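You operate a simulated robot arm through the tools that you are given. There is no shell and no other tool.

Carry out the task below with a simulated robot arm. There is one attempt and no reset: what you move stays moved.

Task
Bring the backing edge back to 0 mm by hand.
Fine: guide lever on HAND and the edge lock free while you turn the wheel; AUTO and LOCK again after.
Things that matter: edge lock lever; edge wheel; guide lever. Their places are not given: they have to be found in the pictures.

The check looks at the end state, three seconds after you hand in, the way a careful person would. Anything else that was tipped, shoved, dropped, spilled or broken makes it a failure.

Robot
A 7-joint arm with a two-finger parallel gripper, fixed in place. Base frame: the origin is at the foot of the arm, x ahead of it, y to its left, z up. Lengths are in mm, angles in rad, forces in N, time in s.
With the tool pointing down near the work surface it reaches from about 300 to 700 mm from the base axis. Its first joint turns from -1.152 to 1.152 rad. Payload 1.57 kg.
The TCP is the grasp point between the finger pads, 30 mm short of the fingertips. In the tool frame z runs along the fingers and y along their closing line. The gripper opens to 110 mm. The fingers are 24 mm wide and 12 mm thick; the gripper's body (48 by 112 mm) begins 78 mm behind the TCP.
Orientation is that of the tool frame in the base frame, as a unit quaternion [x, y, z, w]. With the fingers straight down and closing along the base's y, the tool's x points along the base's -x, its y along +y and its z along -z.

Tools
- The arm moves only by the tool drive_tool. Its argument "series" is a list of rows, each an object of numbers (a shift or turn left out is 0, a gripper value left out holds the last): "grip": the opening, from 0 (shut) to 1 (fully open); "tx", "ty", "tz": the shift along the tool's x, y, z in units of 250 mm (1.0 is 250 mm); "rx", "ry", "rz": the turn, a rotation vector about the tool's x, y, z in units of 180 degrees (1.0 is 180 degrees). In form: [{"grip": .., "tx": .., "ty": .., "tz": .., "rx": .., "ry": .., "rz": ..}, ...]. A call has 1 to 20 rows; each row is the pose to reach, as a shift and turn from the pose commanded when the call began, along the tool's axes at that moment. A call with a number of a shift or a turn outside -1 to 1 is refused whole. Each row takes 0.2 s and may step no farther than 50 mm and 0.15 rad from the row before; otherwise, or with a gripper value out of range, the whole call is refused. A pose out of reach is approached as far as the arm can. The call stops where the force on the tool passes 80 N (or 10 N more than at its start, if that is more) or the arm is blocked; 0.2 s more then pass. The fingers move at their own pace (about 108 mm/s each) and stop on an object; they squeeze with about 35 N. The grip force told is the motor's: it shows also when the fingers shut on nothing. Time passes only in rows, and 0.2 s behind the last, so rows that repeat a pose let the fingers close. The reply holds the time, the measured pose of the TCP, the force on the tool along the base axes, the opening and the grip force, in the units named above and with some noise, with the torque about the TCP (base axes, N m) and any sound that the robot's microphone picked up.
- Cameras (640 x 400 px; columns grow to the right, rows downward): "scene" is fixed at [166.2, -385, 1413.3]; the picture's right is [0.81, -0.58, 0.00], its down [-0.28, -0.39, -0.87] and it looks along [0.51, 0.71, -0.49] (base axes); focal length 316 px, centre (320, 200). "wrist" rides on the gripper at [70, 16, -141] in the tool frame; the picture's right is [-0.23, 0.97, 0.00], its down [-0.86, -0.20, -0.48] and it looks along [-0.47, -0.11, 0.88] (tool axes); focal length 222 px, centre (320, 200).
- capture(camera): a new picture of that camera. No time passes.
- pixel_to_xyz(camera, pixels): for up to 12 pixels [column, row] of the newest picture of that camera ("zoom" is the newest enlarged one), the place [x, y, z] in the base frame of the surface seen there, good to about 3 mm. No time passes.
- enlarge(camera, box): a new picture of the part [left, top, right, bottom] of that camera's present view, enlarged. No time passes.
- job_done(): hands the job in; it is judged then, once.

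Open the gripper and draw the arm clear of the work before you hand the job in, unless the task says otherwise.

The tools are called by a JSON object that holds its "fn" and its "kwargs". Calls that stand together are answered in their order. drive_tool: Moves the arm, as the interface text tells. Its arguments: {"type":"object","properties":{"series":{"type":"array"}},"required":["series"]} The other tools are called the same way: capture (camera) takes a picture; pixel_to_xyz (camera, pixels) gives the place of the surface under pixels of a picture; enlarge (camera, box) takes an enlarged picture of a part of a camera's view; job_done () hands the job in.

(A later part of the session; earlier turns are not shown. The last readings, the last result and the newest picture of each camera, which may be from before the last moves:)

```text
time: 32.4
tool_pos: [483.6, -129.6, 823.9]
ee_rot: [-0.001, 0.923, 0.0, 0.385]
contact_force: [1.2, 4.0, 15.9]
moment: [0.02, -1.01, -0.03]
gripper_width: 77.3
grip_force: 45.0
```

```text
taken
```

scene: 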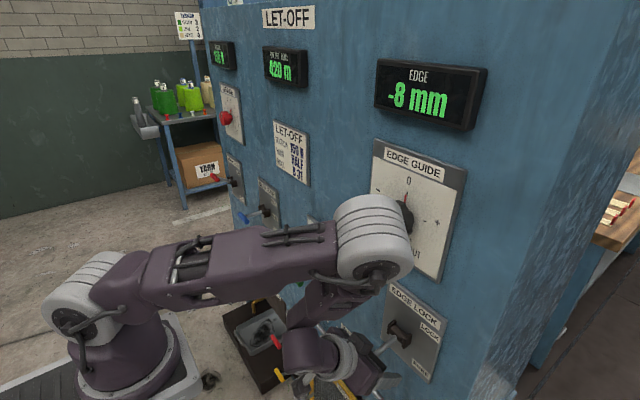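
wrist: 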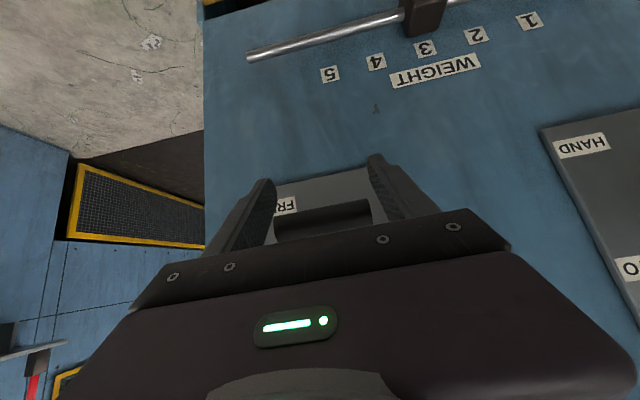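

The lever followed to the FREE side just like the first one (TCP z 824). I release, back off along the tool axis and check.

{"fn": "drive_tool", "kwargs": {"series": [{"grip": 1.0}, {"grip": 1.0}, {"tz": -0.06}, {"tz": -0.14}, {"tz": -0.22}, {"tz": -0.3}, {"tz": -0.3}]}}

{"fn": "capture", "kwargs": {"camera": "wrist"}}

{"fn": "capture", "kwargs": {"camera": "scene"}}

```text
time: 34.0
tool_pos: [448.4, -137.4, 869.2]
ee_rot: [0.0, 0.924, 0.0, 0.383]
contact_force: [0.6, 0.3, 0.4]
moment: [-0.04, 0.02, 0.01]
gripper_width: 110.3
grip_force: 0.0
out of reach, approached as far as the arm can: row 5, 6, 7
```

```text
taken
```

wrist: 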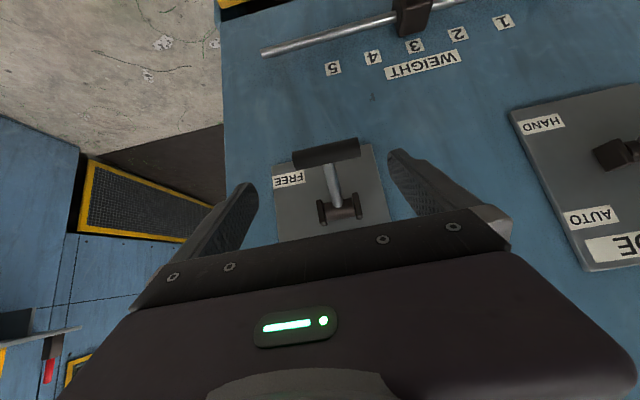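

```text
taken
```

scene: 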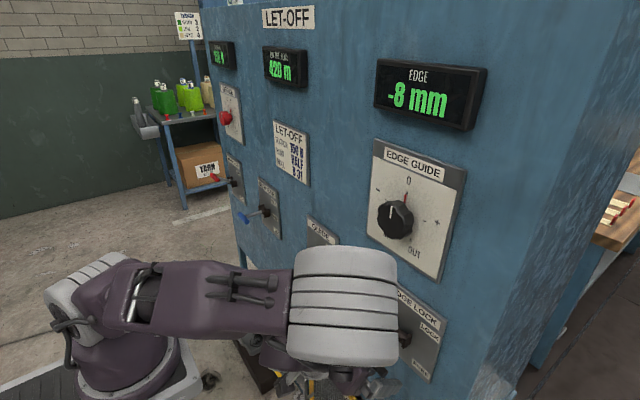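

The EDGE LOCK lever now rests at FREE (bar at (326,152) below its pivot in the upside-down wrist view). I go up and back while pitching the tool to straight down, to bring the arm into the elbow-up posture.

{"fn": "drive_tool", "kwargs": {"series": [{"tx": -0.024, "tz": -0.065}, {"ry": 0.03, "tx": -0.048, "tz": -0.13}, {"ry": 0.07, "tx": -0.072, "tz": -0.2}, {"ry": 0.11, "tx": -0.1, "tz": -0.27}, {"ry": 0.15, "tx": -0.125, "tz": -0.34}, {"ry": 0.19, "tx": -0.15, "tz": -0.41}, {"ry": 0.22, "tx": -0.175, "tz": -0.48}, {"ry": 0.25, "tx": -0.198, "tz": -0.537}, {"ry": 0.25, "tx": -0.198, "tz": -0.537}]}}

{"fn": "capture", "kwargs": {"camera": "scene"}}

```text
time: 36.0
tool_pos: [388.6, -137.1, 1000.1]
ee_rot: [0.0, 1.0, 0.0, 0.001]
contact_force: [1.5, 0.8, 0.6]
moment: [-0.02, -0.04, 0.0]
gripper_width: 110.0
grip_force: 0.1
out of reach, approached as far as the arm can: row 1
```

```text
taken
```

scene: 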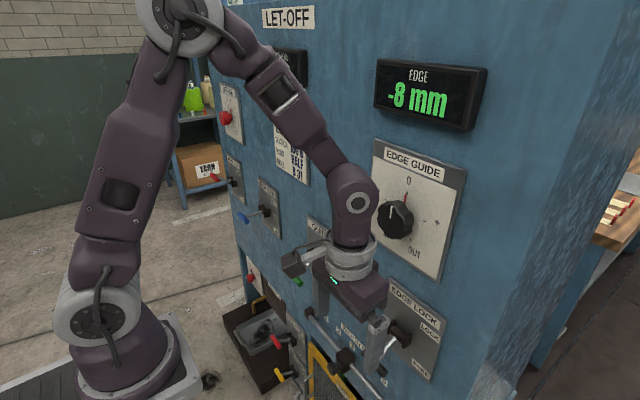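

Now the wheel: I enlarge the knob in the scene view to find its axis and pointer precisely.

{"fn": "enlarge", "kwargs": {"camera": "scene", "box": [360, 160, 460, 280]}}

{"fn": "pixel_to_xyz", "kwargs": {"camera": "scene", "pixels": [[391, 208], [392, 218], [382, 214], [386, 232], [396, 233], [401, 222], [398, 212], [380, 222], [404, 196], [413, 254], [381, 186], [436, 222]]}}

```text
3.33 times, centred on (410, 220) of scene
```

zoom: 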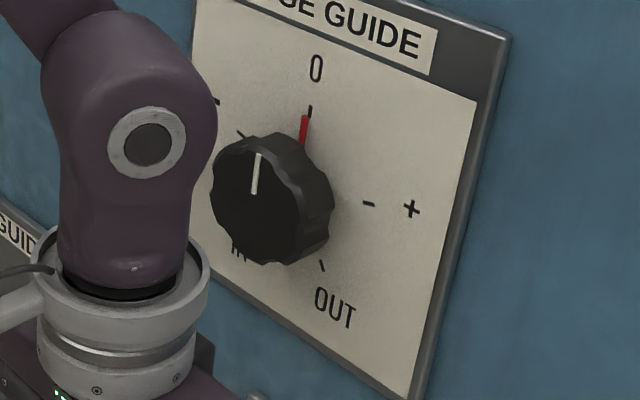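

```text
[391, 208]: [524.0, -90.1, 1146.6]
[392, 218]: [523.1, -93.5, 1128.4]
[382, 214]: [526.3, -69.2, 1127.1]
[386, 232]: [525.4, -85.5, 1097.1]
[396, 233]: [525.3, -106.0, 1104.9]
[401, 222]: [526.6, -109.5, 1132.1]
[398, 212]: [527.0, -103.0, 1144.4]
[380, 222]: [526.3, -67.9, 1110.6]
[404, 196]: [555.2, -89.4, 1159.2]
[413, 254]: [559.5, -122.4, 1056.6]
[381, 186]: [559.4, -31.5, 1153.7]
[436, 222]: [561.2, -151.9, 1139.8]
```

Knob axis computed from the dial ticks: y≈-90, z≈1119, front face x≈525, radius ~32; pointer exactly at the 0 tick. I move straight-down tool to about (430,-90,1119) first.

{"fn": "drive_tool", "kwargs": {"series": [{"grip": 1, "tx": -0.03, "ty": 0.03, "tz": -0.09}, {"tx": -0.06, "ty": 0.07, "tz": -0.19}, {"tx": -0.1, "ty": 0.11, "tz": -0.29}, {"tx": -0.13, "ty": 0.15, "tz": -0.38}, {"tx": -0.164, "ty": 0.188, "tz": -0.476}, {"tx": -0.164, "ty": 0.188, "tz": -0.476}]}}

```text
time: 37.4
tool_pos: [430.7, -89.8, 1119.5]
ee_rot: [0.0, 1.0, 0.0, 0.001]
contact_force: [-0.4, -0.6, 0.1]
moment: [0.01, 0.0, 0.03]
gripper_width: 110.3
grip_force: 0.1
```

Now pitch to horizontal in place while advancing 40 mm toward the panel (tips stay at x≤500).

{"fn": "drive_tool", "kwargs": {"series": [{"ry": -0.04, "tx": -0.012}, {"ry": -0.08, "tx": -0.025}, {"ry": -0.12, "tx": -0.04}, {"ry": -0.16, "tx": -0.05}, {"ry": -0.2, "tx": -0.065}, {"ry": -0.24, "tx": -0.08}, {"ry": -0.28, "tx": -0.09}, {"ry": -0.32, "tx": -0.105}, {"ry": -0.36, "tx": -0.12}, {"ry": -0.4, "tx": -0.13}, {"ry": -0.44, "tx": -0.14}, {"ry": -0.48, "tx": -0.155}, {"ry": -0.5, "tx": -0.16}, {"ry": -0.5, "tx": -0.16}]}}

{"fn": "capture", "kwargs": {"camera": "scene"}}

{"fn": "capture", "kwargs": {"camera": "wrist"}}

```text
time: 40.1
tool_pos: [490.8, -120.8, 1103.6]
ee_rot: [0.014, 0.783, 0.012, 0.621]
contact_force: [-47.2, -3.2, 3.9]
moment: [0.14, -0.44, 2.56]
gripper_width: 107.8
grip_force: 0.1
out of reach, approached as far as the arm can: row 7, 9, 10, 11, 12, 13
stopped in row 13: the force on the tool passed its limit at 133 N (the readings are from after the stop); the commanded pose is now the measured one
```

```text
taken
```

scene: 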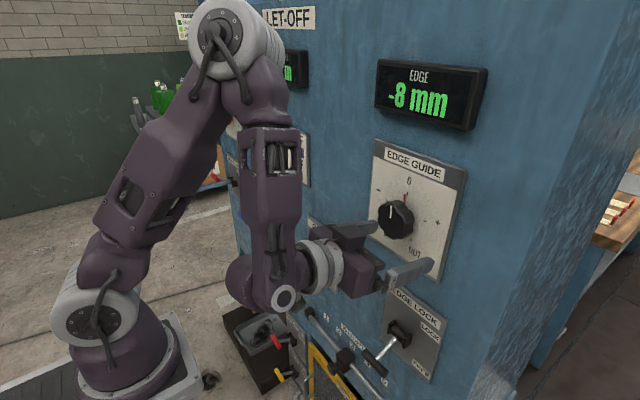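

```text
taken
```

wrist: 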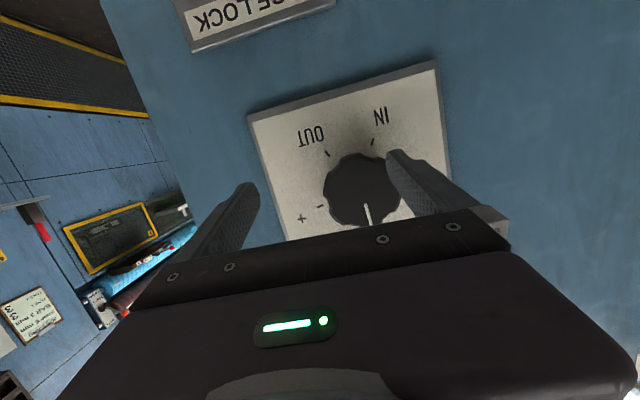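

The arm drifted out of reach and the +y finger tip touched the knob's face (force stop); display still -8. I back straight off along the tool axis first.

{"fn": "drive_tool", "kwargs": {"series": [{"tz": -0.06}, {"tz": -0.14}, {"tz": -0.22}, {"tz": -0.22}]}}

{"fn": "capture", "kwargs": {"camera": "scene"}}

{"fn": "capture", "kwargs": {"camera": "wrist"}}

```text
time: 41.1
tool_pos: [457.3, -142.6, 1128.9]
ee_rot: [0.013, 0.783, 0.012, 0.622]
contact_force: [-0.8, 0.2, 0.1]
moment: [-0.01, -0.02, 0.01]
gripper_width: 110.0
grip_force: 0.1
out of reach, approached as far as the arm can: row 1, 2, 3, 4
```

```text
taken
```

scene: 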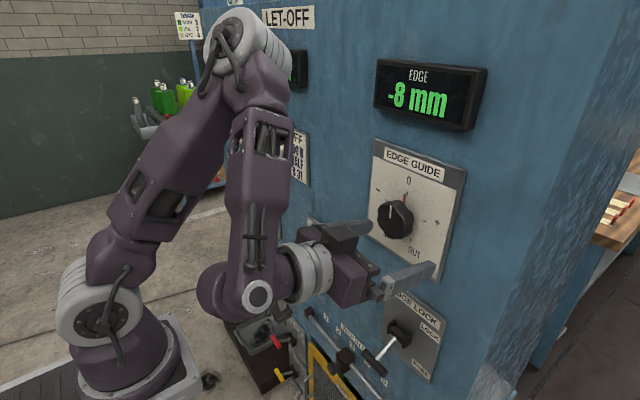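

```text
taken
```

wrist: 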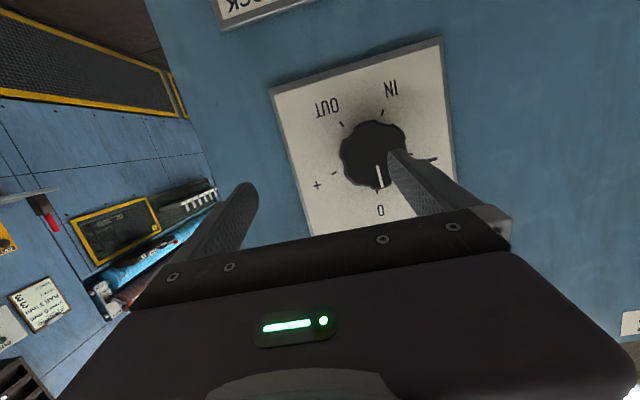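

Contact is gone and knob/display look unchanged. I measure the arm's joints in the picture to understand which postures allow a horizontal tool.

{"fn": "pixel_to_xyz", "kwargs": {"camera": "scene", "pixels": [[100, 320], [70, 300], [130, 350], [180, 375], [120, 245], [150, 200], [225, 35], [265, 60], [240, 120], [255, 200], [257, 294], [225, 295]]}}

{"fn": "pixel_to_xyz", "kwargs": {"camera": "scene", "pixels": [[310, 270], [345, 270], [290, 265], [200, 395], [160, 330], [30, 390], [280, 70], [215, 90], [440, 265], [375, 235], [100, 395], [255, 310]]}}

```text
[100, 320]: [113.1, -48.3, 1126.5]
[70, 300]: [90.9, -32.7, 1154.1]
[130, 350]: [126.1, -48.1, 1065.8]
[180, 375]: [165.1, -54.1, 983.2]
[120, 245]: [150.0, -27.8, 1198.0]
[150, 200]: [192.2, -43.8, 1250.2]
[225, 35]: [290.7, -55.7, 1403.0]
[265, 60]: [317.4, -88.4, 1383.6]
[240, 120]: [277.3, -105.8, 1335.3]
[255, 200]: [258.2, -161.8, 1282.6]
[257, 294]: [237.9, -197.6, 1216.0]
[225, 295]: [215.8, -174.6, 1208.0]
```

```text
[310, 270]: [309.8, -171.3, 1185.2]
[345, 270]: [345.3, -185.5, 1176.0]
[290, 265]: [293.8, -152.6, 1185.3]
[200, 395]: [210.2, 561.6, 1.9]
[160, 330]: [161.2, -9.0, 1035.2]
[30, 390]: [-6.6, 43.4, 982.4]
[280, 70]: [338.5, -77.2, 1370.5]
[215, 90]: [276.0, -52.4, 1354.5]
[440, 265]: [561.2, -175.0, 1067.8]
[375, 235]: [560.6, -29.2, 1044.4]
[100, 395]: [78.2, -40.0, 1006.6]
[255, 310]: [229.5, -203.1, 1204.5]
```

To understand the reach limits better I measure more of the base (plate, column) in the same scene picture.

{"fn": "pixel_to_xyz", "kwargs": {"camera": "scene", "pixels": [[90, 392], [140, 390], [185, 350], [170, 318], [195, 378], [60, 375], [10, 365], [110, 375], [150, 350], [75, 345], [50, 330], [90, 270]]}}

{"fn": "enlarge", "kwargs": {"camera": "scene", "box": [0, 200, 300, 400]}}

```text
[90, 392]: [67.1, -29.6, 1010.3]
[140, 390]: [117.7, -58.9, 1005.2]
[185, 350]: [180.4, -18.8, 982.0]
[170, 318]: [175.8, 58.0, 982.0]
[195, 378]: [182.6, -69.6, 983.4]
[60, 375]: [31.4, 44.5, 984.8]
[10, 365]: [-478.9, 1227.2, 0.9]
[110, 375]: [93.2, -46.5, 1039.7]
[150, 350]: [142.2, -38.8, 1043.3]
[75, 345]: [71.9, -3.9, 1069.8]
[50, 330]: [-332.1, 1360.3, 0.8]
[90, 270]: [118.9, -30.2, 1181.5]
```

```text
2.00 times, centred on (150, 300) of scene
```

zoom: 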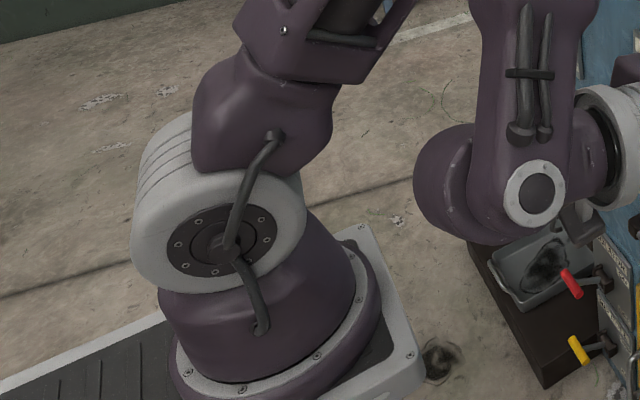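

Model of the limits: a fully horizontal tool this close in folds the elbow too far, but a tool pitched ~60° from vertical fits, and since the fingers close along y I can pinch the knob's sides at that pitch and turn about the base x axis. I move to a pre-grip pose (470,-90,1151) at 60° pitch, still clear of the knob.

{"fn": "drive_tool", "kwargs": {"series": [{"rx": 0.0006, "ry": 0.0236, "rz": -0.0028, "tx": -0.0976, "tz": 0.0}, {"rx": 0.0012, "ry": 0.0472, "rz": -0.0055, "tx": -0.0976, "tz": 0.0, "ty": 0.05}, {"rx": 0.0019, "ry": 0.0708, "rz": -0.0083, "tx": -0.0976, "tz": 0.01, "ty": 0.13}, {"rx": 0.0025, "ry": 0.0944, "rz": -0.011, "tx": -0.0976, "tz": 0.0294, "ty": 0.2104}, {"rx": 0.0025, "ry": 0.0944, "rz": -0.011, "tx": -0.0976, "tz": 0.0294, "ty": 0.2104}]}}

{"fn": "capture", "kwargs": {"camera": "wrist"}}

{"fn": "capture", "kwargs": {"camera": "scene"}}

```text
time: 42.3
tool_pos: [466.9, -90.3, 1151.4]
ee_rot: [0.0, 0.867, 0.0, 0.499]
contact_force: [0.3, 0.7, 0.3]
moment: [0.02, -0.02, -0.01]
gripper_width: 109.7
grip_force: 0.1
```

```text
taken
```

wrist: 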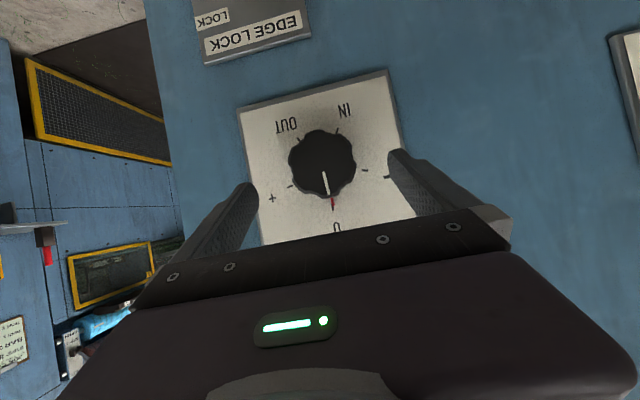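

```text
taken
```

scene: 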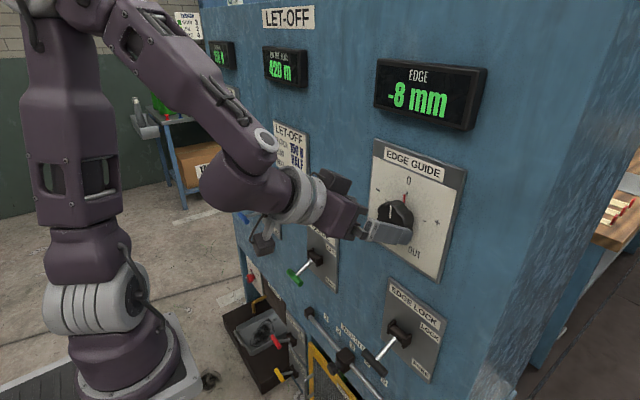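

The pose is exact and the arm is in a good posture; both levers show HAND/FREE. I check the knob's centre from the wrist picture (knob at (322,163)).

{"fn": "pixel_to_xyz", "kwargs": {"camera": "wrist", "pixels": [[322, 163], [295, 160], [350, 160], [320, 140], [325, 185], [323, 172], [327, 192], [335, 208], [292, 186], [365, 171]]}}

{"fn": "enlarge", "kwargs": {"camera": "wrist", "box": [230, 90, 430, 230]}}

```text
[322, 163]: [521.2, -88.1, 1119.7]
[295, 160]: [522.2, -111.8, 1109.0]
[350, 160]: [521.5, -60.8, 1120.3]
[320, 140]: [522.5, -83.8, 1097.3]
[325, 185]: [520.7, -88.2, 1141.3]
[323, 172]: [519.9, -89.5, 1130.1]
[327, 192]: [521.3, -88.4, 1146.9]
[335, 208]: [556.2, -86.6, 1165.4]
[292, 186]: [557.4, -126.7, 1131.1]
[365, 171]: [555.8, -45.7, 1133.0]
```

```text
2.86 times, centred on (330, 160) of wrist
```

zoom: 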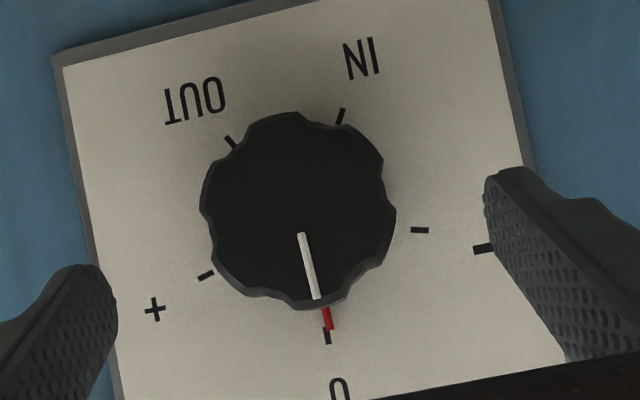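

Knob centre ≈(y -88, z 1119), front at x≈522, plate at x≈557. I advance along the tool axis to TCP (519,-88,1123), fingers straddling the knob.

{"fn": "drive_tool", "kwargs": {"series": [{"ty": 0.0092, "tz": 0.05}, {"ty": 0.0092, "tz": 0.1, "tx": -0.002}, {"ty": 0.0092, "tz": 0.15, "tx": -0.004}, {"ty": 0.0092, "tz": 0.2, "tx": -0.0056}, {"ty": 0.0092, "tz": 0.237, "tx": -0.0056}, {"ty": 0.0092, "tz": 0.237, "tx": -0.0056}]}}

{"fn": "enlarge", "kwargs": {"camera": "wrist", "box": [220, 100, 420, 260]}}

{"fn": "enlarge", "kwargs": {"camera": "scene", "box": [330, 150, 470, 290]}}

```text
time: 43.7
tool_pos: [520.5, -89.8, 1124.3]
ee_rot: [0.0, 0.866, 0.0, 0.5]
contact_force: [-0.1, 0.1, -0.7]
moment: [-0.01, 0.0, 0.0]
gripper_width: 109.8
grip_force: 0.0
```

```text
2.50 times, centred on (320, 180) of wrist
```

zoom: 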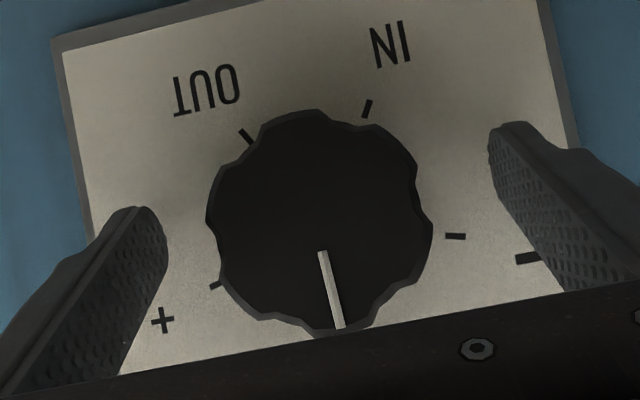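

```text
2.86 times, centred on (400, 220) of scene
```

zoom: 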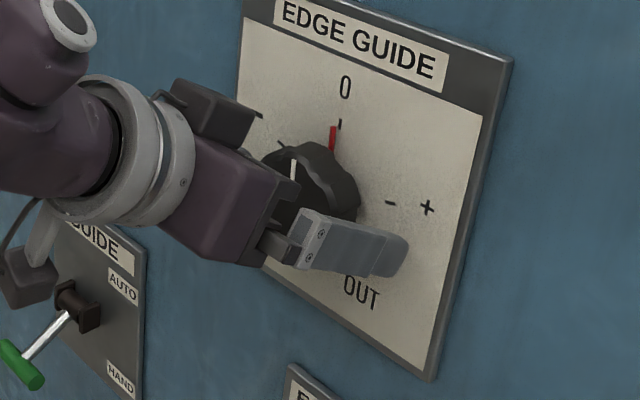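

Fingers straddle the knob evenly. I close on it.

{"fn": "drive_tool", "kwargs": {"series": [{"grip": 0.4}, {"grip": 0.4}, {"grip": 0.4}, {"grip": 0.4}]}}

{"fn": "enlarge", "kwargs": {"camera": "wrist", "box": [220, 100, 420, 260]}}

```text
time: 44.7
tool_pos: [519.6, -91.2, 1123.1]
ee_rot: [0.001, 0.866, -0.001, 0.5]
contact_force: [4.8, -9.8, -1.5]
moment: [-0.03, 0.19, 0.29]
gripper_width: 67.3
grip_force: 45.3
```

```text
2.50 times, centred on (320, 180) of wrist
```

zoom: 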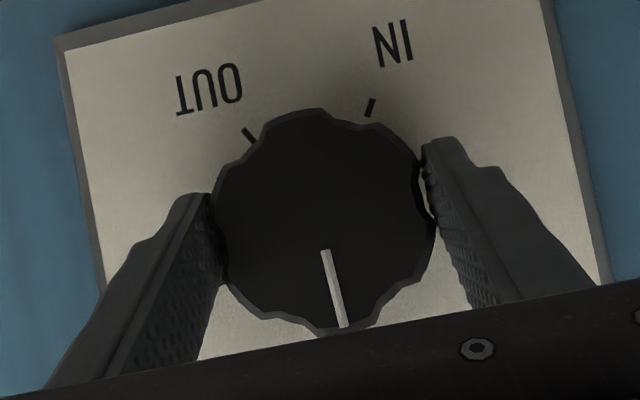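

Firm grip at 67 mm, centred. I turn 15° clockwise about the base x axis (toward +) and watch the display.

{"fn": "drive_tool", "kwargs": {"series": [{"rx": -0.0139, "rz": 0.0241}, {"rx": -0.0278, "rz": 0.0481}, {"rx": -0.0417, "rz": 0.0722}, {"rx": -0.0417, "rz": 0.0722}]}}

{"fn": "capture", "kwargs": {"camera": "scene"}}

{"fn": "enlarge", "kwargs": {"camera": "wrist", "box": [220, 100, 420, 260]}}

```text
time: 45.7
tool_pos: [520.2, -91.5, 1123.2]
ee_rot: [0.067, 0.859, 0.112, 0.496]
contact_force: [-7.3, -22.8, -3.6]
moment: [-0.06, -0.21, 0.44]
gripper_width: 67.2
grip_force: 45.4
```

```text
taken
```

scene: 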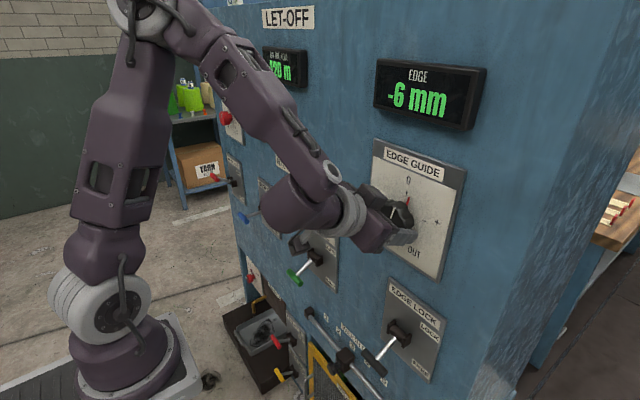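

```text
2.50 times, centred on (320, 180) of wrist
```

zoom: 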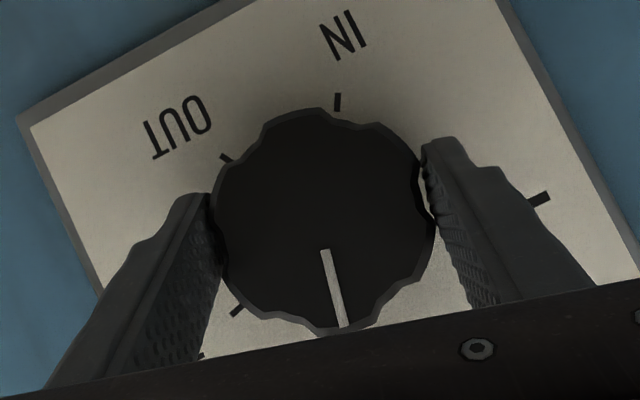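

The display went to -6 mm and the knob turned with the hand. I hold still a moment to see whether the value follows position or keeps running.

{"fn": "drive_tool", "kwargs": {"series": [{"rz": 0.0}, {"rz": 0.0}, {"rz": 0.0}, {"rz": 0.0}, {"rz": 0.0}]}}

{"fn": "enlarge", "kwargs": {"camera": "scene", "box": [350, 40, 510, 140]}}

```text
time: 46.9
tool_pos: [520.1, -90.6, 1121.9]
ee_rot: [0.066, 0.859, 0.112, 0.496]
contact_force: [-9.5, -27.4, -2.5]
moment: [-0.1, -0.21, 0.05]
gripper_width: 67.2
grip_force: 45.3
```

```text
4.00 times, centred on (430, 90) of scene
```

zoom: 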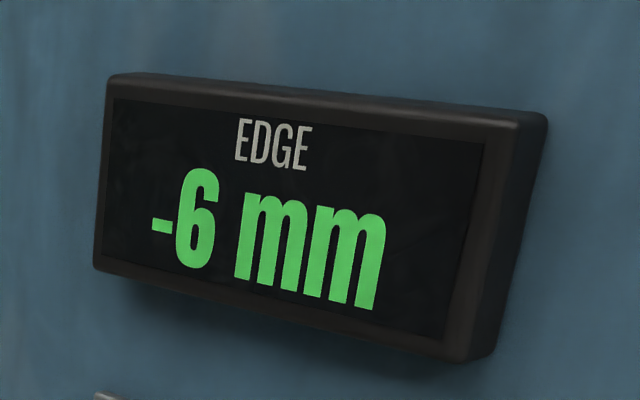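

Stable at -6: position based, about 2 mm per 15° (likely 7.5°/mm). I turn another 15° with a small 2 mm y correction to relieve the side load.

{"fn": "drive_tool", "kwargs": {"series": [{"rx": -0.0139, "rz": 0.0241, "ty": -0.0077, "tx": -0.0018, "tz": -0.001}, {"rx": -0.0278, "rz": 0.0481, "ty": -0.0077, "tx": -0.0018, "tz": -0.001}, {"rx": -0.0417, "rz": 0.0722, "ty": -0.0077, "tx": -0.0018, "tz": -0.001}, {"rx": -0.0417, "rz": 0.0722, "ty": -0.0077, "tx": -0.0018, "tz": -0.001}]}}

{"fn": "capture", "kwargs": {"camera": "scene"}}

{"fn": "enlarge", "kwargs": {"camera": "scene", "box": [350, 40, 510, 140]}}

```text
time: 47.9
tool_pos: [520.4, -91.1, 1123.3]
ee_rot: [0.13, 0.837, 0.224, 0.483]
contact_force: [-23.8, -21.0, -2.1]
moment: [-0.07, 0.42, 0.78]
gripper_width: 67.3
grip_force: 45.5
```

```text
taken
```

scene: 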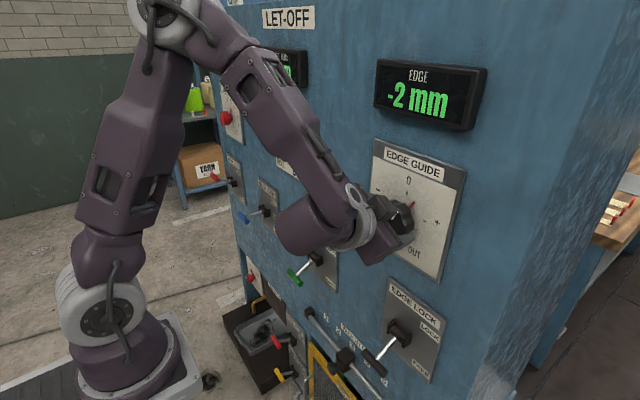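

```text
4.00 times, centred on (430, 90) of scene
```

zoom: 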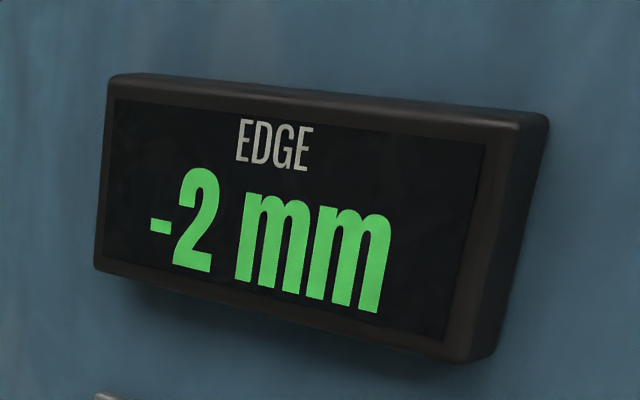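

-2 mm at 30° of hand turn. I turn a further 5° and ease 2 mm back from the panel to relieve the x load.

{"fn": "drive_tool", "kwargs": {"series": [{"tx": 0.004, "tz": -0.0069, "rx": -0.007, "rz": 0.012}, {"tx": 0.004, "tz": -0.0069, "rx": -0.0139, "rz": 0.0241}, {"tx": 0.004, "tz": -0.0069, "rx": -0.0139, "rz": 0.0241}]}}

{"fn": "enlarge", "kwargs": {"camera": "scene", "box": [350, 40, 510, 140]}}

{"fn": "enlarge", "kwargs": {"camera": "scene", "box": [350, 150, 470, 290]}}

```text
time: 48.7
tool_pos: [520.0, -92.4, 1123.6]
ee_rot: [0.153, 0.826, 0.259, 0.477]
contact_force: [21.0, -20.7, -20.7]
moment: [-0.09, -0.62, 0.83]
gripper_width: 67.3
grip_force: 45.2
```

```text
4.00 times, centred on (430, 90) of scene
```

zoom: 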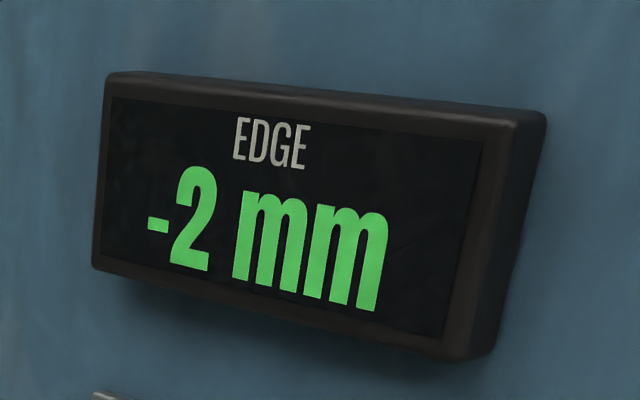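

```text
2.86 times, centred on (410, 220) of scene
```

zoom: 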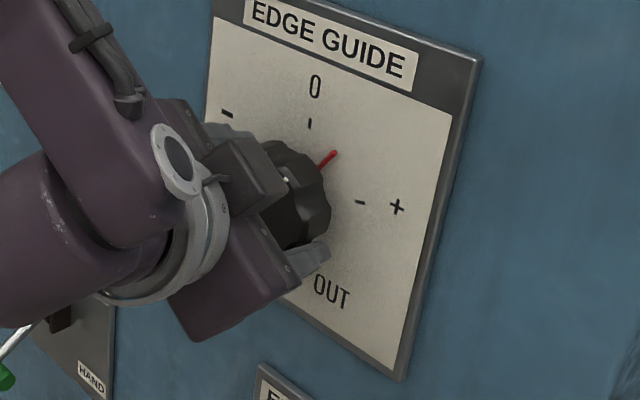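

Still -2 at ~35°. I turn another 5°.

{"fn": "drive_tool", "kwargs": {"series": [{"rx": -0.007, "rz": 0.012, "tx": -0.002, "tz": 0.0035}, {"rx": -0.0139, "rz": 0.0241, "tx": -0.002, "tz": 0.0035}, {"rx": -0.0139, "rz": 0.0241, "tx": -0.002, "tz": 0.0035}]}}

{"fn": "enlarge", "kwargs": {"camera": "scene", "box": [350, 40, 510, 140]}}

{"fn": "enlarge", "kwargs": {"camera": "wrist", "box": [220, 100, 420, 260]}}

```text
time: 49.5
tool_pos: [519.9, -91.6, 1123.5]
ee_rot: [0.172, 0.814, 0.295, 0.47]
contact_force: [17.4, -24.8, -16.3]
moment: [-0.13, -0.36, 0.47]
gripper_width: 67.0
grip_force: 45.3
```

```text
4.00 times, centred on (430, 90) of scene
```

zoom: 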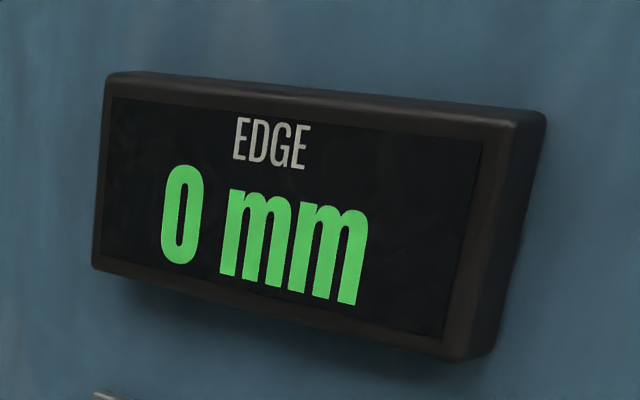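

```text
2.50 times, centred on (320, 180) of wrist
```

zoom: 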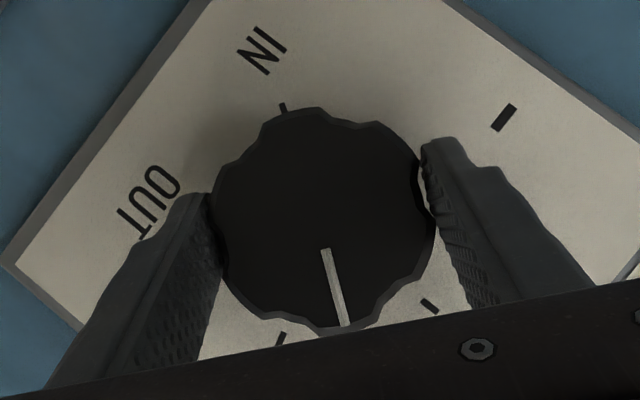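

The display reads 0 mm at a 40° turn (5°/mm fits: 8 mm = 40°, so this is the middle of the 0 band). I relieve the side load with a ~3 mm shift before letting go.

{"fn": "drive_tool", "kwargs": {"series": [{"tx": -0.002, "ty": -0.0053, "tz": 0.0024}, {"tx": -0.0039, "ty": -0.0106, "tz": 0.0047}, {"tx": -0.0039, "ty": -0.0106, "tz": 0.0047}]}}

{"fn": "enlarge", "kwargs": {"camera": "scene", "box": [350, 40, 510, 140]}}

```text
time: 50.3
tool_pos: [520.2, -92.1, 1123.1]
ee_rot: [0.17, 0.814, 0.296, 0.47]
contact_force: [-16.8, -7.6, 8.1]
moment: [0.02, -0.22, -0.2]
gripper_width: 67.2
grip_force: 45.0
```

```text
4.00 times, centred on (430, 90) of scene
```

zoom: 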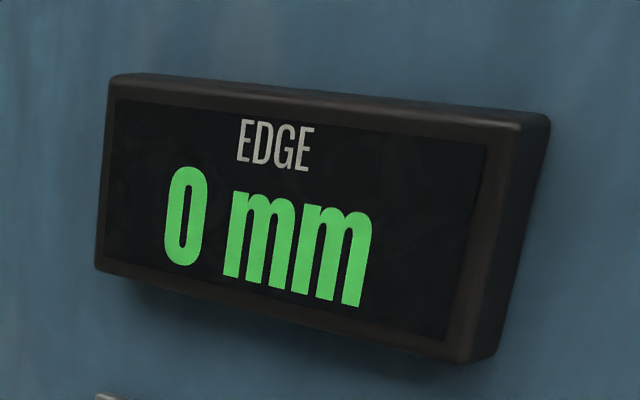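

Side load is small and the display still shows 0 mm. I open fully and retract along the tool axis.

{"fn": "drive_tool", "kwargs": {"series": [{"grip": 1}, {"grip": 1}, {"grip": 1}, {"tz": -0.08}, {"tz": -0.18}, {"tz": -0.28}, {"tz": -0.28}]}}

{"fn": "capture", "kwargs": {"camera": "scene"}}

{"fn": "capture", "kwargs": {"camera": "wrist"}}

{"fn": "enlarge", "kwargs": {"camera": "scene", "box": [350, 40, 510, 140]}}

```text
time: 51.9
tool_pos: [458.8, -115.3, 1149.5]
ee_rot: [0.171, 0.814, 0.297, 0.469]
contact_force: [-0.8, 0.7, -0.3]
moment: [0.01, 0.02, 0.01]
gripper_width: 109.8
grip_force: 0.2
```

```text
taken
```

scene: 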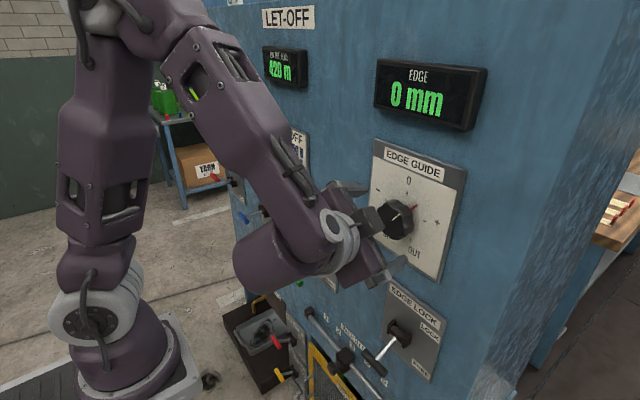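

```text
taken
```

wrist: 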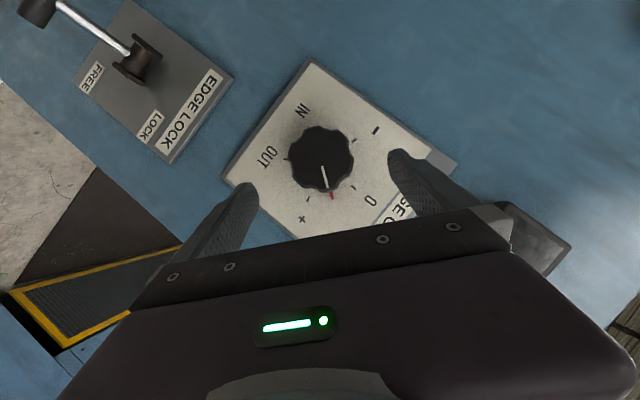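

```text
4.00 times, centred on (430, 90) of scene
```

zoom: 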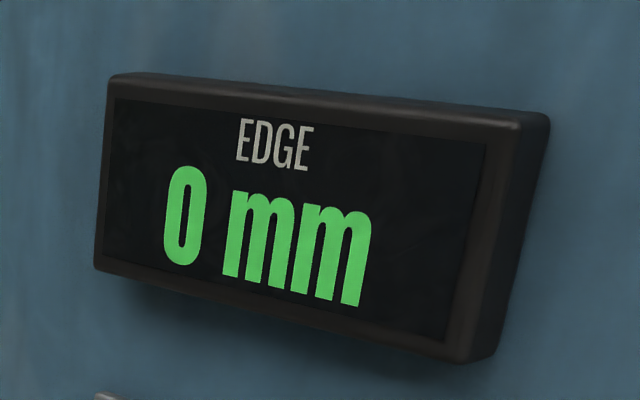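

Edge stays at 0 mm with the knob released. Now back to the EDGE LOCK lever: first I undo the 40° roll here (tips stay at x<500, clear of the knob).

{"fn": "drive_tool", "kwargs": {"series": [{"rx": 0.0185, "rz": -0.0321, "tx": -0.006, "ty": -0.008, "tz": -0.003}, {"rx": 0.037, "rz": -0.0642, "tx": -0.012, "ty": -0.016, "tz": -0.007}, {"rx": 0.0556, "rz": -0.0963, "tx": -0.018, "ty": -0.024, "tz": -0.01}, {"rx": 0.0741, "rz": -0.1283, "tx": -0.024, "ty": -0.033, "tz": -0.014}, {"rx": 0.0926, "rz": -0.1604, "tx": -0.03, "ty": -0.041, "tz": -0.017}, {"rx": 0.1111, "rz": -0.1925, "tx": -0.0356, "ty": -0.049, "tz": -0.0205}, {"rx": 0.1111, "rz": -0.1925, "tx": -0.0356, "ty": -0.049, "tz": -0.0205}]}}

```text
time: 53.5
tool_pos: [460.7, -130.7, 1147.0]
ee_rot: [0.0, 0.865, -0.001, 0.501]
contact_force: [0.2, -0.2, -0.9]
moment: [-0.01, -0.02, -0.02]
gripper_width: 110.2
grip_force: 0.1
```

Orientation is back to the 60° pitch with no roll. I pitch to 45° while descending to about (470,-131,1000).

{"fn": "drive_tool", "kwargs": {"series": [{"ry": 0.0167, "tx": 0.098, "tz": 0.065}, {"ry": 0.0333, "tx": 0.196, "tz": 0.13}, {"ry": 0.05, "tx": 0.295, "tz": 0.196}, {"ry": 0.0667, "tx": 0.393, "tz": 0.261}, {"ry": 0.0833, "tx": 0.491, "tz": 0.326}, {"ry": 0.0833, "tx": 0.491, "tz": 0.326}]}}

{"fn": "capture", "kwargs": {"camera": "wrist"}}

{"fn": "capture", "kwargs": {"camera": "scene"}}

```text
time: 54.9
tool_pos: [468.0, -131.1, 1000.1]
ee_rot: [0.001, 0.924, 0.0, 0.383]
contact_force: [-0.2, 0.3, 0.6]
moment: [-0.03, -0.03, -0.02]
gripper_width: 110.2
grip_force: 0.0
```

```text
taken
```

wrist: 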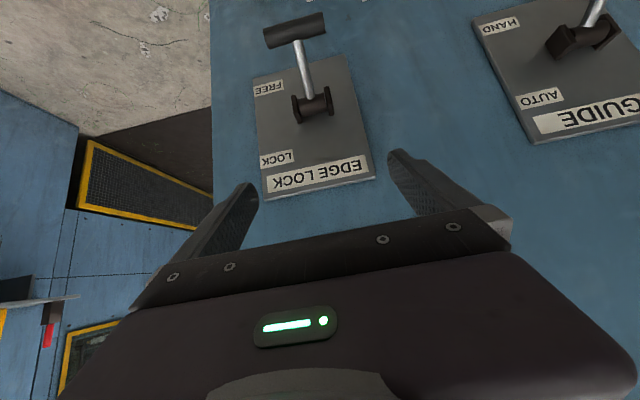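

```text
taken
```

scene: 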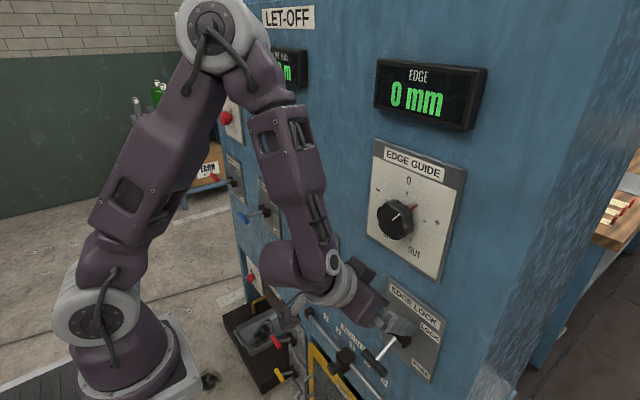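

The lever's FREE position is visible; I measure its bar from wrist and scene views before descending.

{"fn": "pixel_to_xyz", "kwargs": {"camera": "wrist", "pixels": [[270, 36], [295, 30], [322, 22], [295, 36], [295, 24], [303, 70], [315, 105]]}}

{"fn": "pixel_to_xyz", "kwargs": {"camera": "scene", "pixels": [[365, 357], [372, 363], [379, 369], [384, 350]]}}

```text
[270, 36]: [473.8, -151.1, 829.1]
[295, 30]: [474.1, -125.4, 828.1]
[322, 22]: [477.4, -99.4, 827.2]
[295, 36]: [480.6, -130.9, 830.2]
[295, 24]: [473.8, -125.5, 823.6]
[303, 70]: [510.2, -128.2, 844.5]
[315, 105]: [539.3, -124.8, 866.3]
```

```text
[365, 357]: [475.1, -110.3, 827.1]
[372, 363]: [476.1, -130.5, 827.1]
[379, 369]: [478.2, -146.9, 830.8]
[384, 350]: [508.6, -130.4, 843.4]
```

Bar axis ≈(482,-130,825). I descend with open fingers straddling the stem, first down to z≈905, then onto the bar.

{"fn": "drive_tool", "kwargs": {"series": [{"tx": 0.088, "tz": 0.091}, {"tx": 0.175, "tz": 0.183}, {"tx": 0.263, "tz": 0.274}, {"tx": 0.31, "tz": 0.338}, {"tx": 0.358, "tz": 0.403}, {"tx": 0.405, "tz": 0.468}, {"tx": 0.4525, "tz": 0.532}, {"tx": 0.4525, "tz": 0.532}]}}

{"fn": "enlarge", "kwargs": {"camera": "wrist", "box": [220, 100, 420, 260]}}

{"fn": "capture", "kwargs": {"camera": "scene"}}

```text
time: 56.7
tool_pos: [483.3, -131.6, 828.3]
ee_rot: [0.001, 0.924, -0.001, 0.383]
contact_force: [-0.1, 0.2, 0.1]
moment: [0.02, -0.01, 0.0]
gripper_width: 109.8
grip_force: 0.1
```

```text
2.50 times, centred on (320, 180) of wrist
```

zoom: 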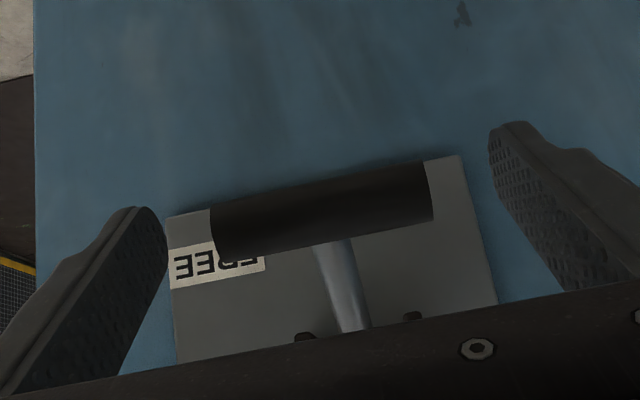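

```text
taken
```

scene: 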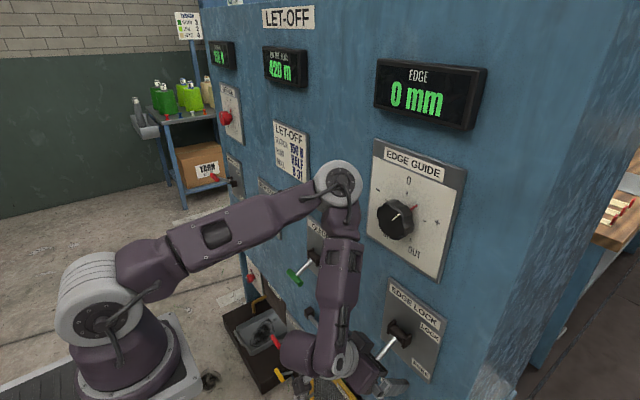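

TCP is at the bar. I check elbow clearance and then close on the bar's ends.

{"fn": "pixel_to_xyz", "kwargs": {"camera": "scene", "pixels": [[345, 175], [358, 190], [330, 260], [322, 185]]}}

{"fn": "drive_tool", "kwargs": {"series": [{"tx": 0.006, "tz": 0.008}, {"grip": 0.4, "tx": 0.006, "tz": 0.008}, {"grip": 0.4, "tx": 0.006, "tz": 0.008}, {"grip": 0.4, "tx": 0.006, "tz": 0.008}, {"grip": 0.4, "tx": 0.006, "tz": 0.008}]}}

```text
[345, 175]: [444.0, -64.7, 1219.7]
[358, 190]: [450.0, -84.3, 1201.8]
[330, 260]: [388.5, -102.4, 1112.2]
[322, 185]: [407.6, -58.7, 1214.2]
```

```text
time: 57.9
tool_pos: [484.2, -129.5, 825.6]
ee_rot: [0.0, 0.924, 0.001, 0.382]
contact_force: [1.2, 17.8, -2.4]
moment: [0.65, 0.12, 0.08]
gripper_width: 77.4
grip_force: 45.2
```

The elbow is ~70 mm from the panel but will rise as I lift. Gripped at 77.4 mm; I correct y by +1.8 mm and swing the lever up along the reverse arc to LOCK.

{"fn": "drive_tool", "kwargs": {"series": [{"ty": 0.007}, {"ty": 0.007, "tx": -0.0137, "tz": -0.014}, {"ty": 0.007, "tx": -0.028, "tz": -0.03}, {"ty": 0.007, "tx": -0.0407, "tz": -0.058}, {"ty": 0.007, "tx": -0.0563, "tz": -0.0863}, {"ty": 0.007, "tx": -0.0767, "tz": -0.115}, {"ty": 0.007, "tx": -0.0987, "tz": -0.14}]}}

{"fn": "capture", "kwargs": {"camera": "scene"}}

{"fn": "enlarge", "kwargs": {"camera": "wrist", "box": [220, 100, 420, 260]}}

```text
time: 59.5
tool_pos: [476.0, -130.2, 867.3]
ee_rot: [0.0, 0.924, 0.0, 0.383]
contact_force: [-0.8, -0.2, -0.1]
moment: [0.0, 0.02, -0.01]
gripper_width: 43.9
grip_force: 0.1
```

```text
taken
```

scene: 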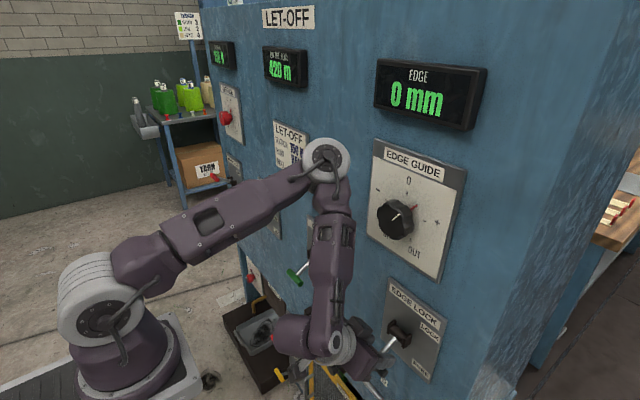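

```text
2.50 times, centred on (320, 180) of wrist
```

zoom: 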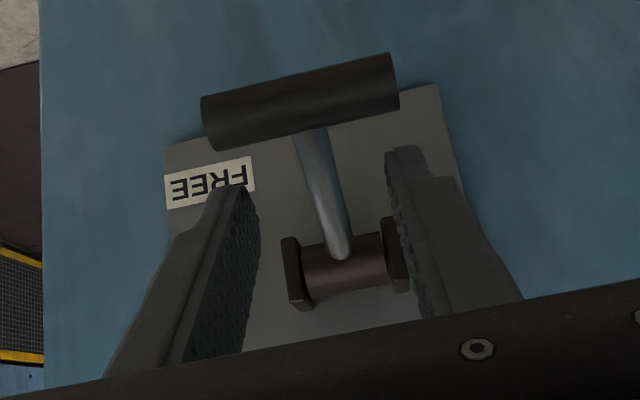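

The pads slipped off: corrected for viewing direction, the bar's axis at FREE is really about (479.5,-130,820), so I had gripped it at the pads' edge; the lever is still at FREE, nothing else disturbed. I reopen, re-centre on (479,-130,820) and check.

{"fn": "drive_tool", "kwargs": {"series": [{"grip": 1}, {"grip": 1}, {"grip": 1}, {"tx": 0.04, "tz": 0.047}, {"tx": 0.083, "tz": 0.094}, {"tx": 0.1244, "tz": 0.1414}, {"tx": 0.1244, "tz": 0.1414}]}}

{"fn": "enlarge", "kwargs": {"camera": "wrist", "box": [220, 100, 420, 260]}}

{"fn": "enlarge", "kwargs": {"camera": "scene", "box": [330, 290, 450, 400]}}

```text
time: 61.1
tool_pos: [479.6, -129.6, 821.4]
ee_rot: [0.001, 0.924, 0.0, 0.382]
contact_force: [-0.2, -0.1, 0.3]
moment: [0.0, -0.02, -0.02]
gripper_width: 110.1
grip_force: 0.0
```

```text
2.50 times, centred on (320, 180) of wrist
```

zoom: 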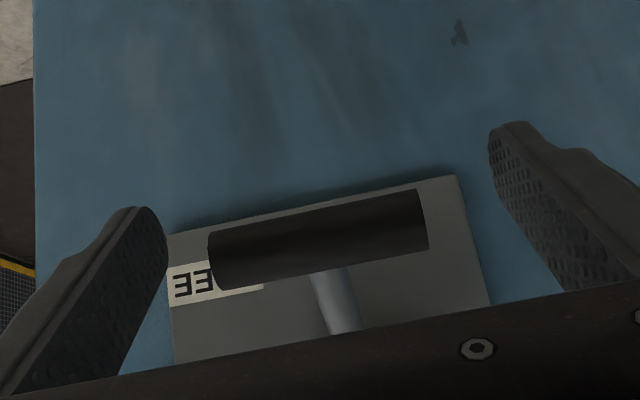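

```text
3.64 times, centred on (390, 345) of scene
```

zoom: 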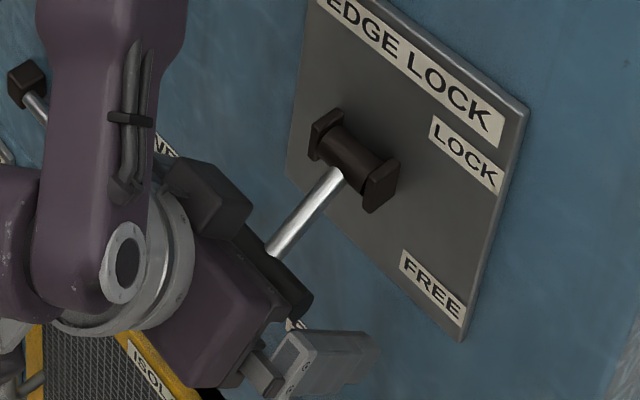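

The bar now sits in the same place between the pads as for the good grips. I close.

{"fn": "drive_tool", "kwargs": {"series": [{"grip": 0.4}, {"grip": 0.4}, {"grip": 0.4}, {"grip": 0.4}]}}

```text
time: 62.1
tool_pos: [480.8, -130.7, 821.1]
ee_rot: [0.001, 0.924, -0.001, 0.382]
contact_force: [2.0, -11.7, -4.3]
moment: [-0.32, 0.34, -0.13]
gripper_width: 77.3
grip_force: 44.7
```

Gripped at 77.3 mm. I lift along the corrected arc, first third, and check that the lever follows.

{"fn": "drive_tool", "kwargs": {"series": [{"tx": -0.007, "tz": -0.0185}, {"tx": -0.0139, "tz": -0.037}, {"tx": -0.0225, "tz": -0.054}, {"tx": -0.0311, "tz": -0.0707}, {"tx": -0.042, "tz": -0.0864}, {"tx": -0.0529, "tz": -0.1021}]}}

{"fn": "enlarge", "kwargs": {"camera": "wrist", "box": [220, 100, 420, 260]}}

```text
time: 63.5
tool_pos: [469.7, -130.6, 847.0]
ee_rot: [0.002, 0.925, -0.001, 0.38]
contact_force: [-3.7, -14.5, -19.0]
moment: [0.07, 1.11, -0.06]
gripper_width: 77.6
grip_force: 45.0
```

```text
2.50 times, centred on (320, 180) of wrist
```

zoom: 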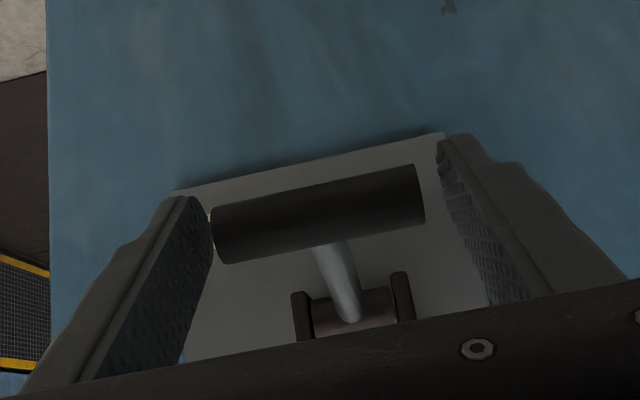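

The lever follows, with ~5 mm slip so far. I continue carefully by another 19 mm.

{"fn": "drive_tool", "kwargs": {"series": [{"tx": -0.0127, "tz": -0.0144}, {"tx": -0.0254, "tz": -0.0288}, {"tx": -0.04, "tz": -0.0414}, {"tx": -0.054, "tz": -0.054}]}}

{"fn": "enlarge", "kwargs": {"camera": "wrist", "box": [220, 100, 420, 260]}}

```text
time: 64.5
tool_pos: [471.0, -129.6, 866.3]
ee_rot: [0.001, 0.925, -0.002, 0.379]
contact_force: [-7.7, -18.9, -18.2]
moment: [-0.09, 1.18, -0.08]
gripper_width: 77.4
grip_force: 45.1
```

```text
2.50 times, centred on (320, 180) of wrist
```

zoom: 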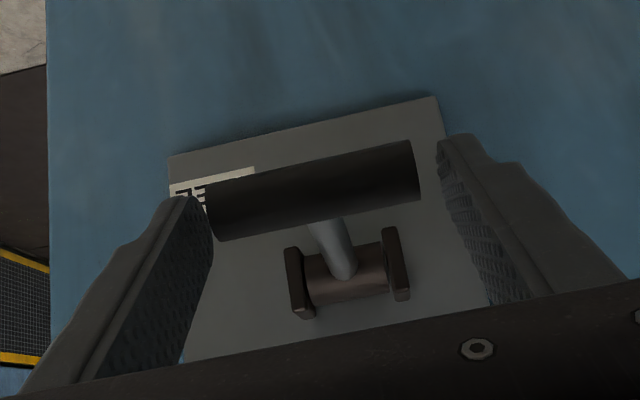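

The bar creeps down in the pads (about 11 mm low now). I re-grip: open, lower ~18 mm so the bar sits in the upper part of the pads, and look.

{"fn": "drive_tool", "kwargs": {"series": [{"grip": 0.85}, {"grip": 0.85}, {"tx": 0.027, "tz": 0.024}, {"tx": 0.0537, "tz": 0.048}, {"tx": 0.0537, "tz": 0.048}]}}

{"fn": "enlarge", "kwargs": {"camera": "wrist", "box": [220, 100, 420, 260]}}

{"fn": "capture", "kwargs": {"camera": "scene"}}

```text
time: 65.7
tool_pos: [470.5, -128.6, 848.5]
ee_rot: [0.001, 0.924, -0.001, 0.383]
contact_force: [0.0, -0.4, 0.1]
moment: [0.02, 0.0, 0.01]
gripper_width: 93.6
grip_force: 0.0
```

```text
2.50 times, centred on (320, 180) of wrist
```

zoom: 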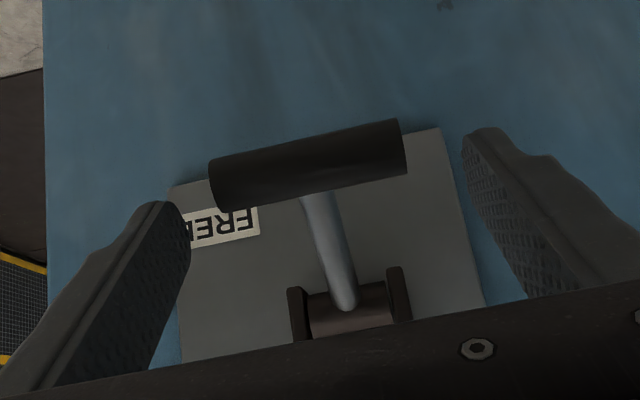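

```text
taken
```

scene: 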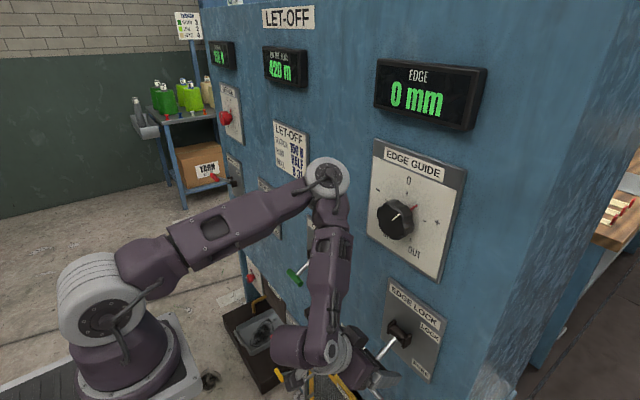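

The lever is spring-toggled and dropped back to FREE from just below mid. I'll re-grip with the TCP ~11 mm below the bar and lift faster past the middle; first I check the weight rod's position so the fingers don't touch it.

{"fn": "capture", "kwargs": {"camera": "wrist"}}

{"fn": "pixel_to_xyz", "kwargs": {"camera": "wrist", "pixels": [[262, 62], [290, 55], [330, 45], [370, 35], [300, 168], [320, 162], [340, 158], [320, 155]]}}

```text
taken
```

wrist: 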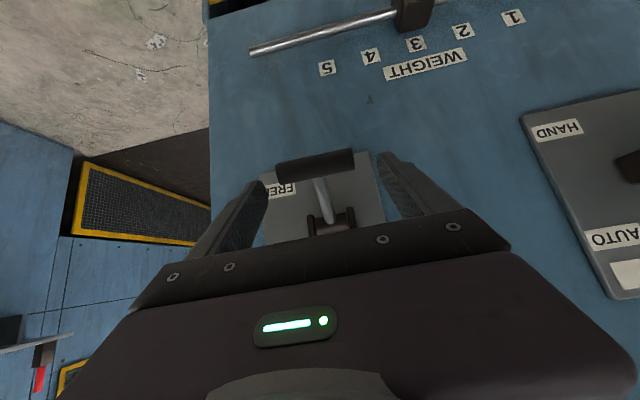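

```text
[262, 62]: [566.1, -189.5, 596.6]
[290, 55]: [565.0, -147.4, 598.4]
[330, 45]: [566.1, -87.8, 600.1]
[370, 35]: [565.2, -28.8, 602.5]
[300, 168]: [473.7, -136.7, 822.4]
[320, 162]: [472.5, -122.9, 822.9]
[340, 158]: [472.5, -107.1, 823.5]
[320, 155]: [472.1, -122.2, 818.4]
```

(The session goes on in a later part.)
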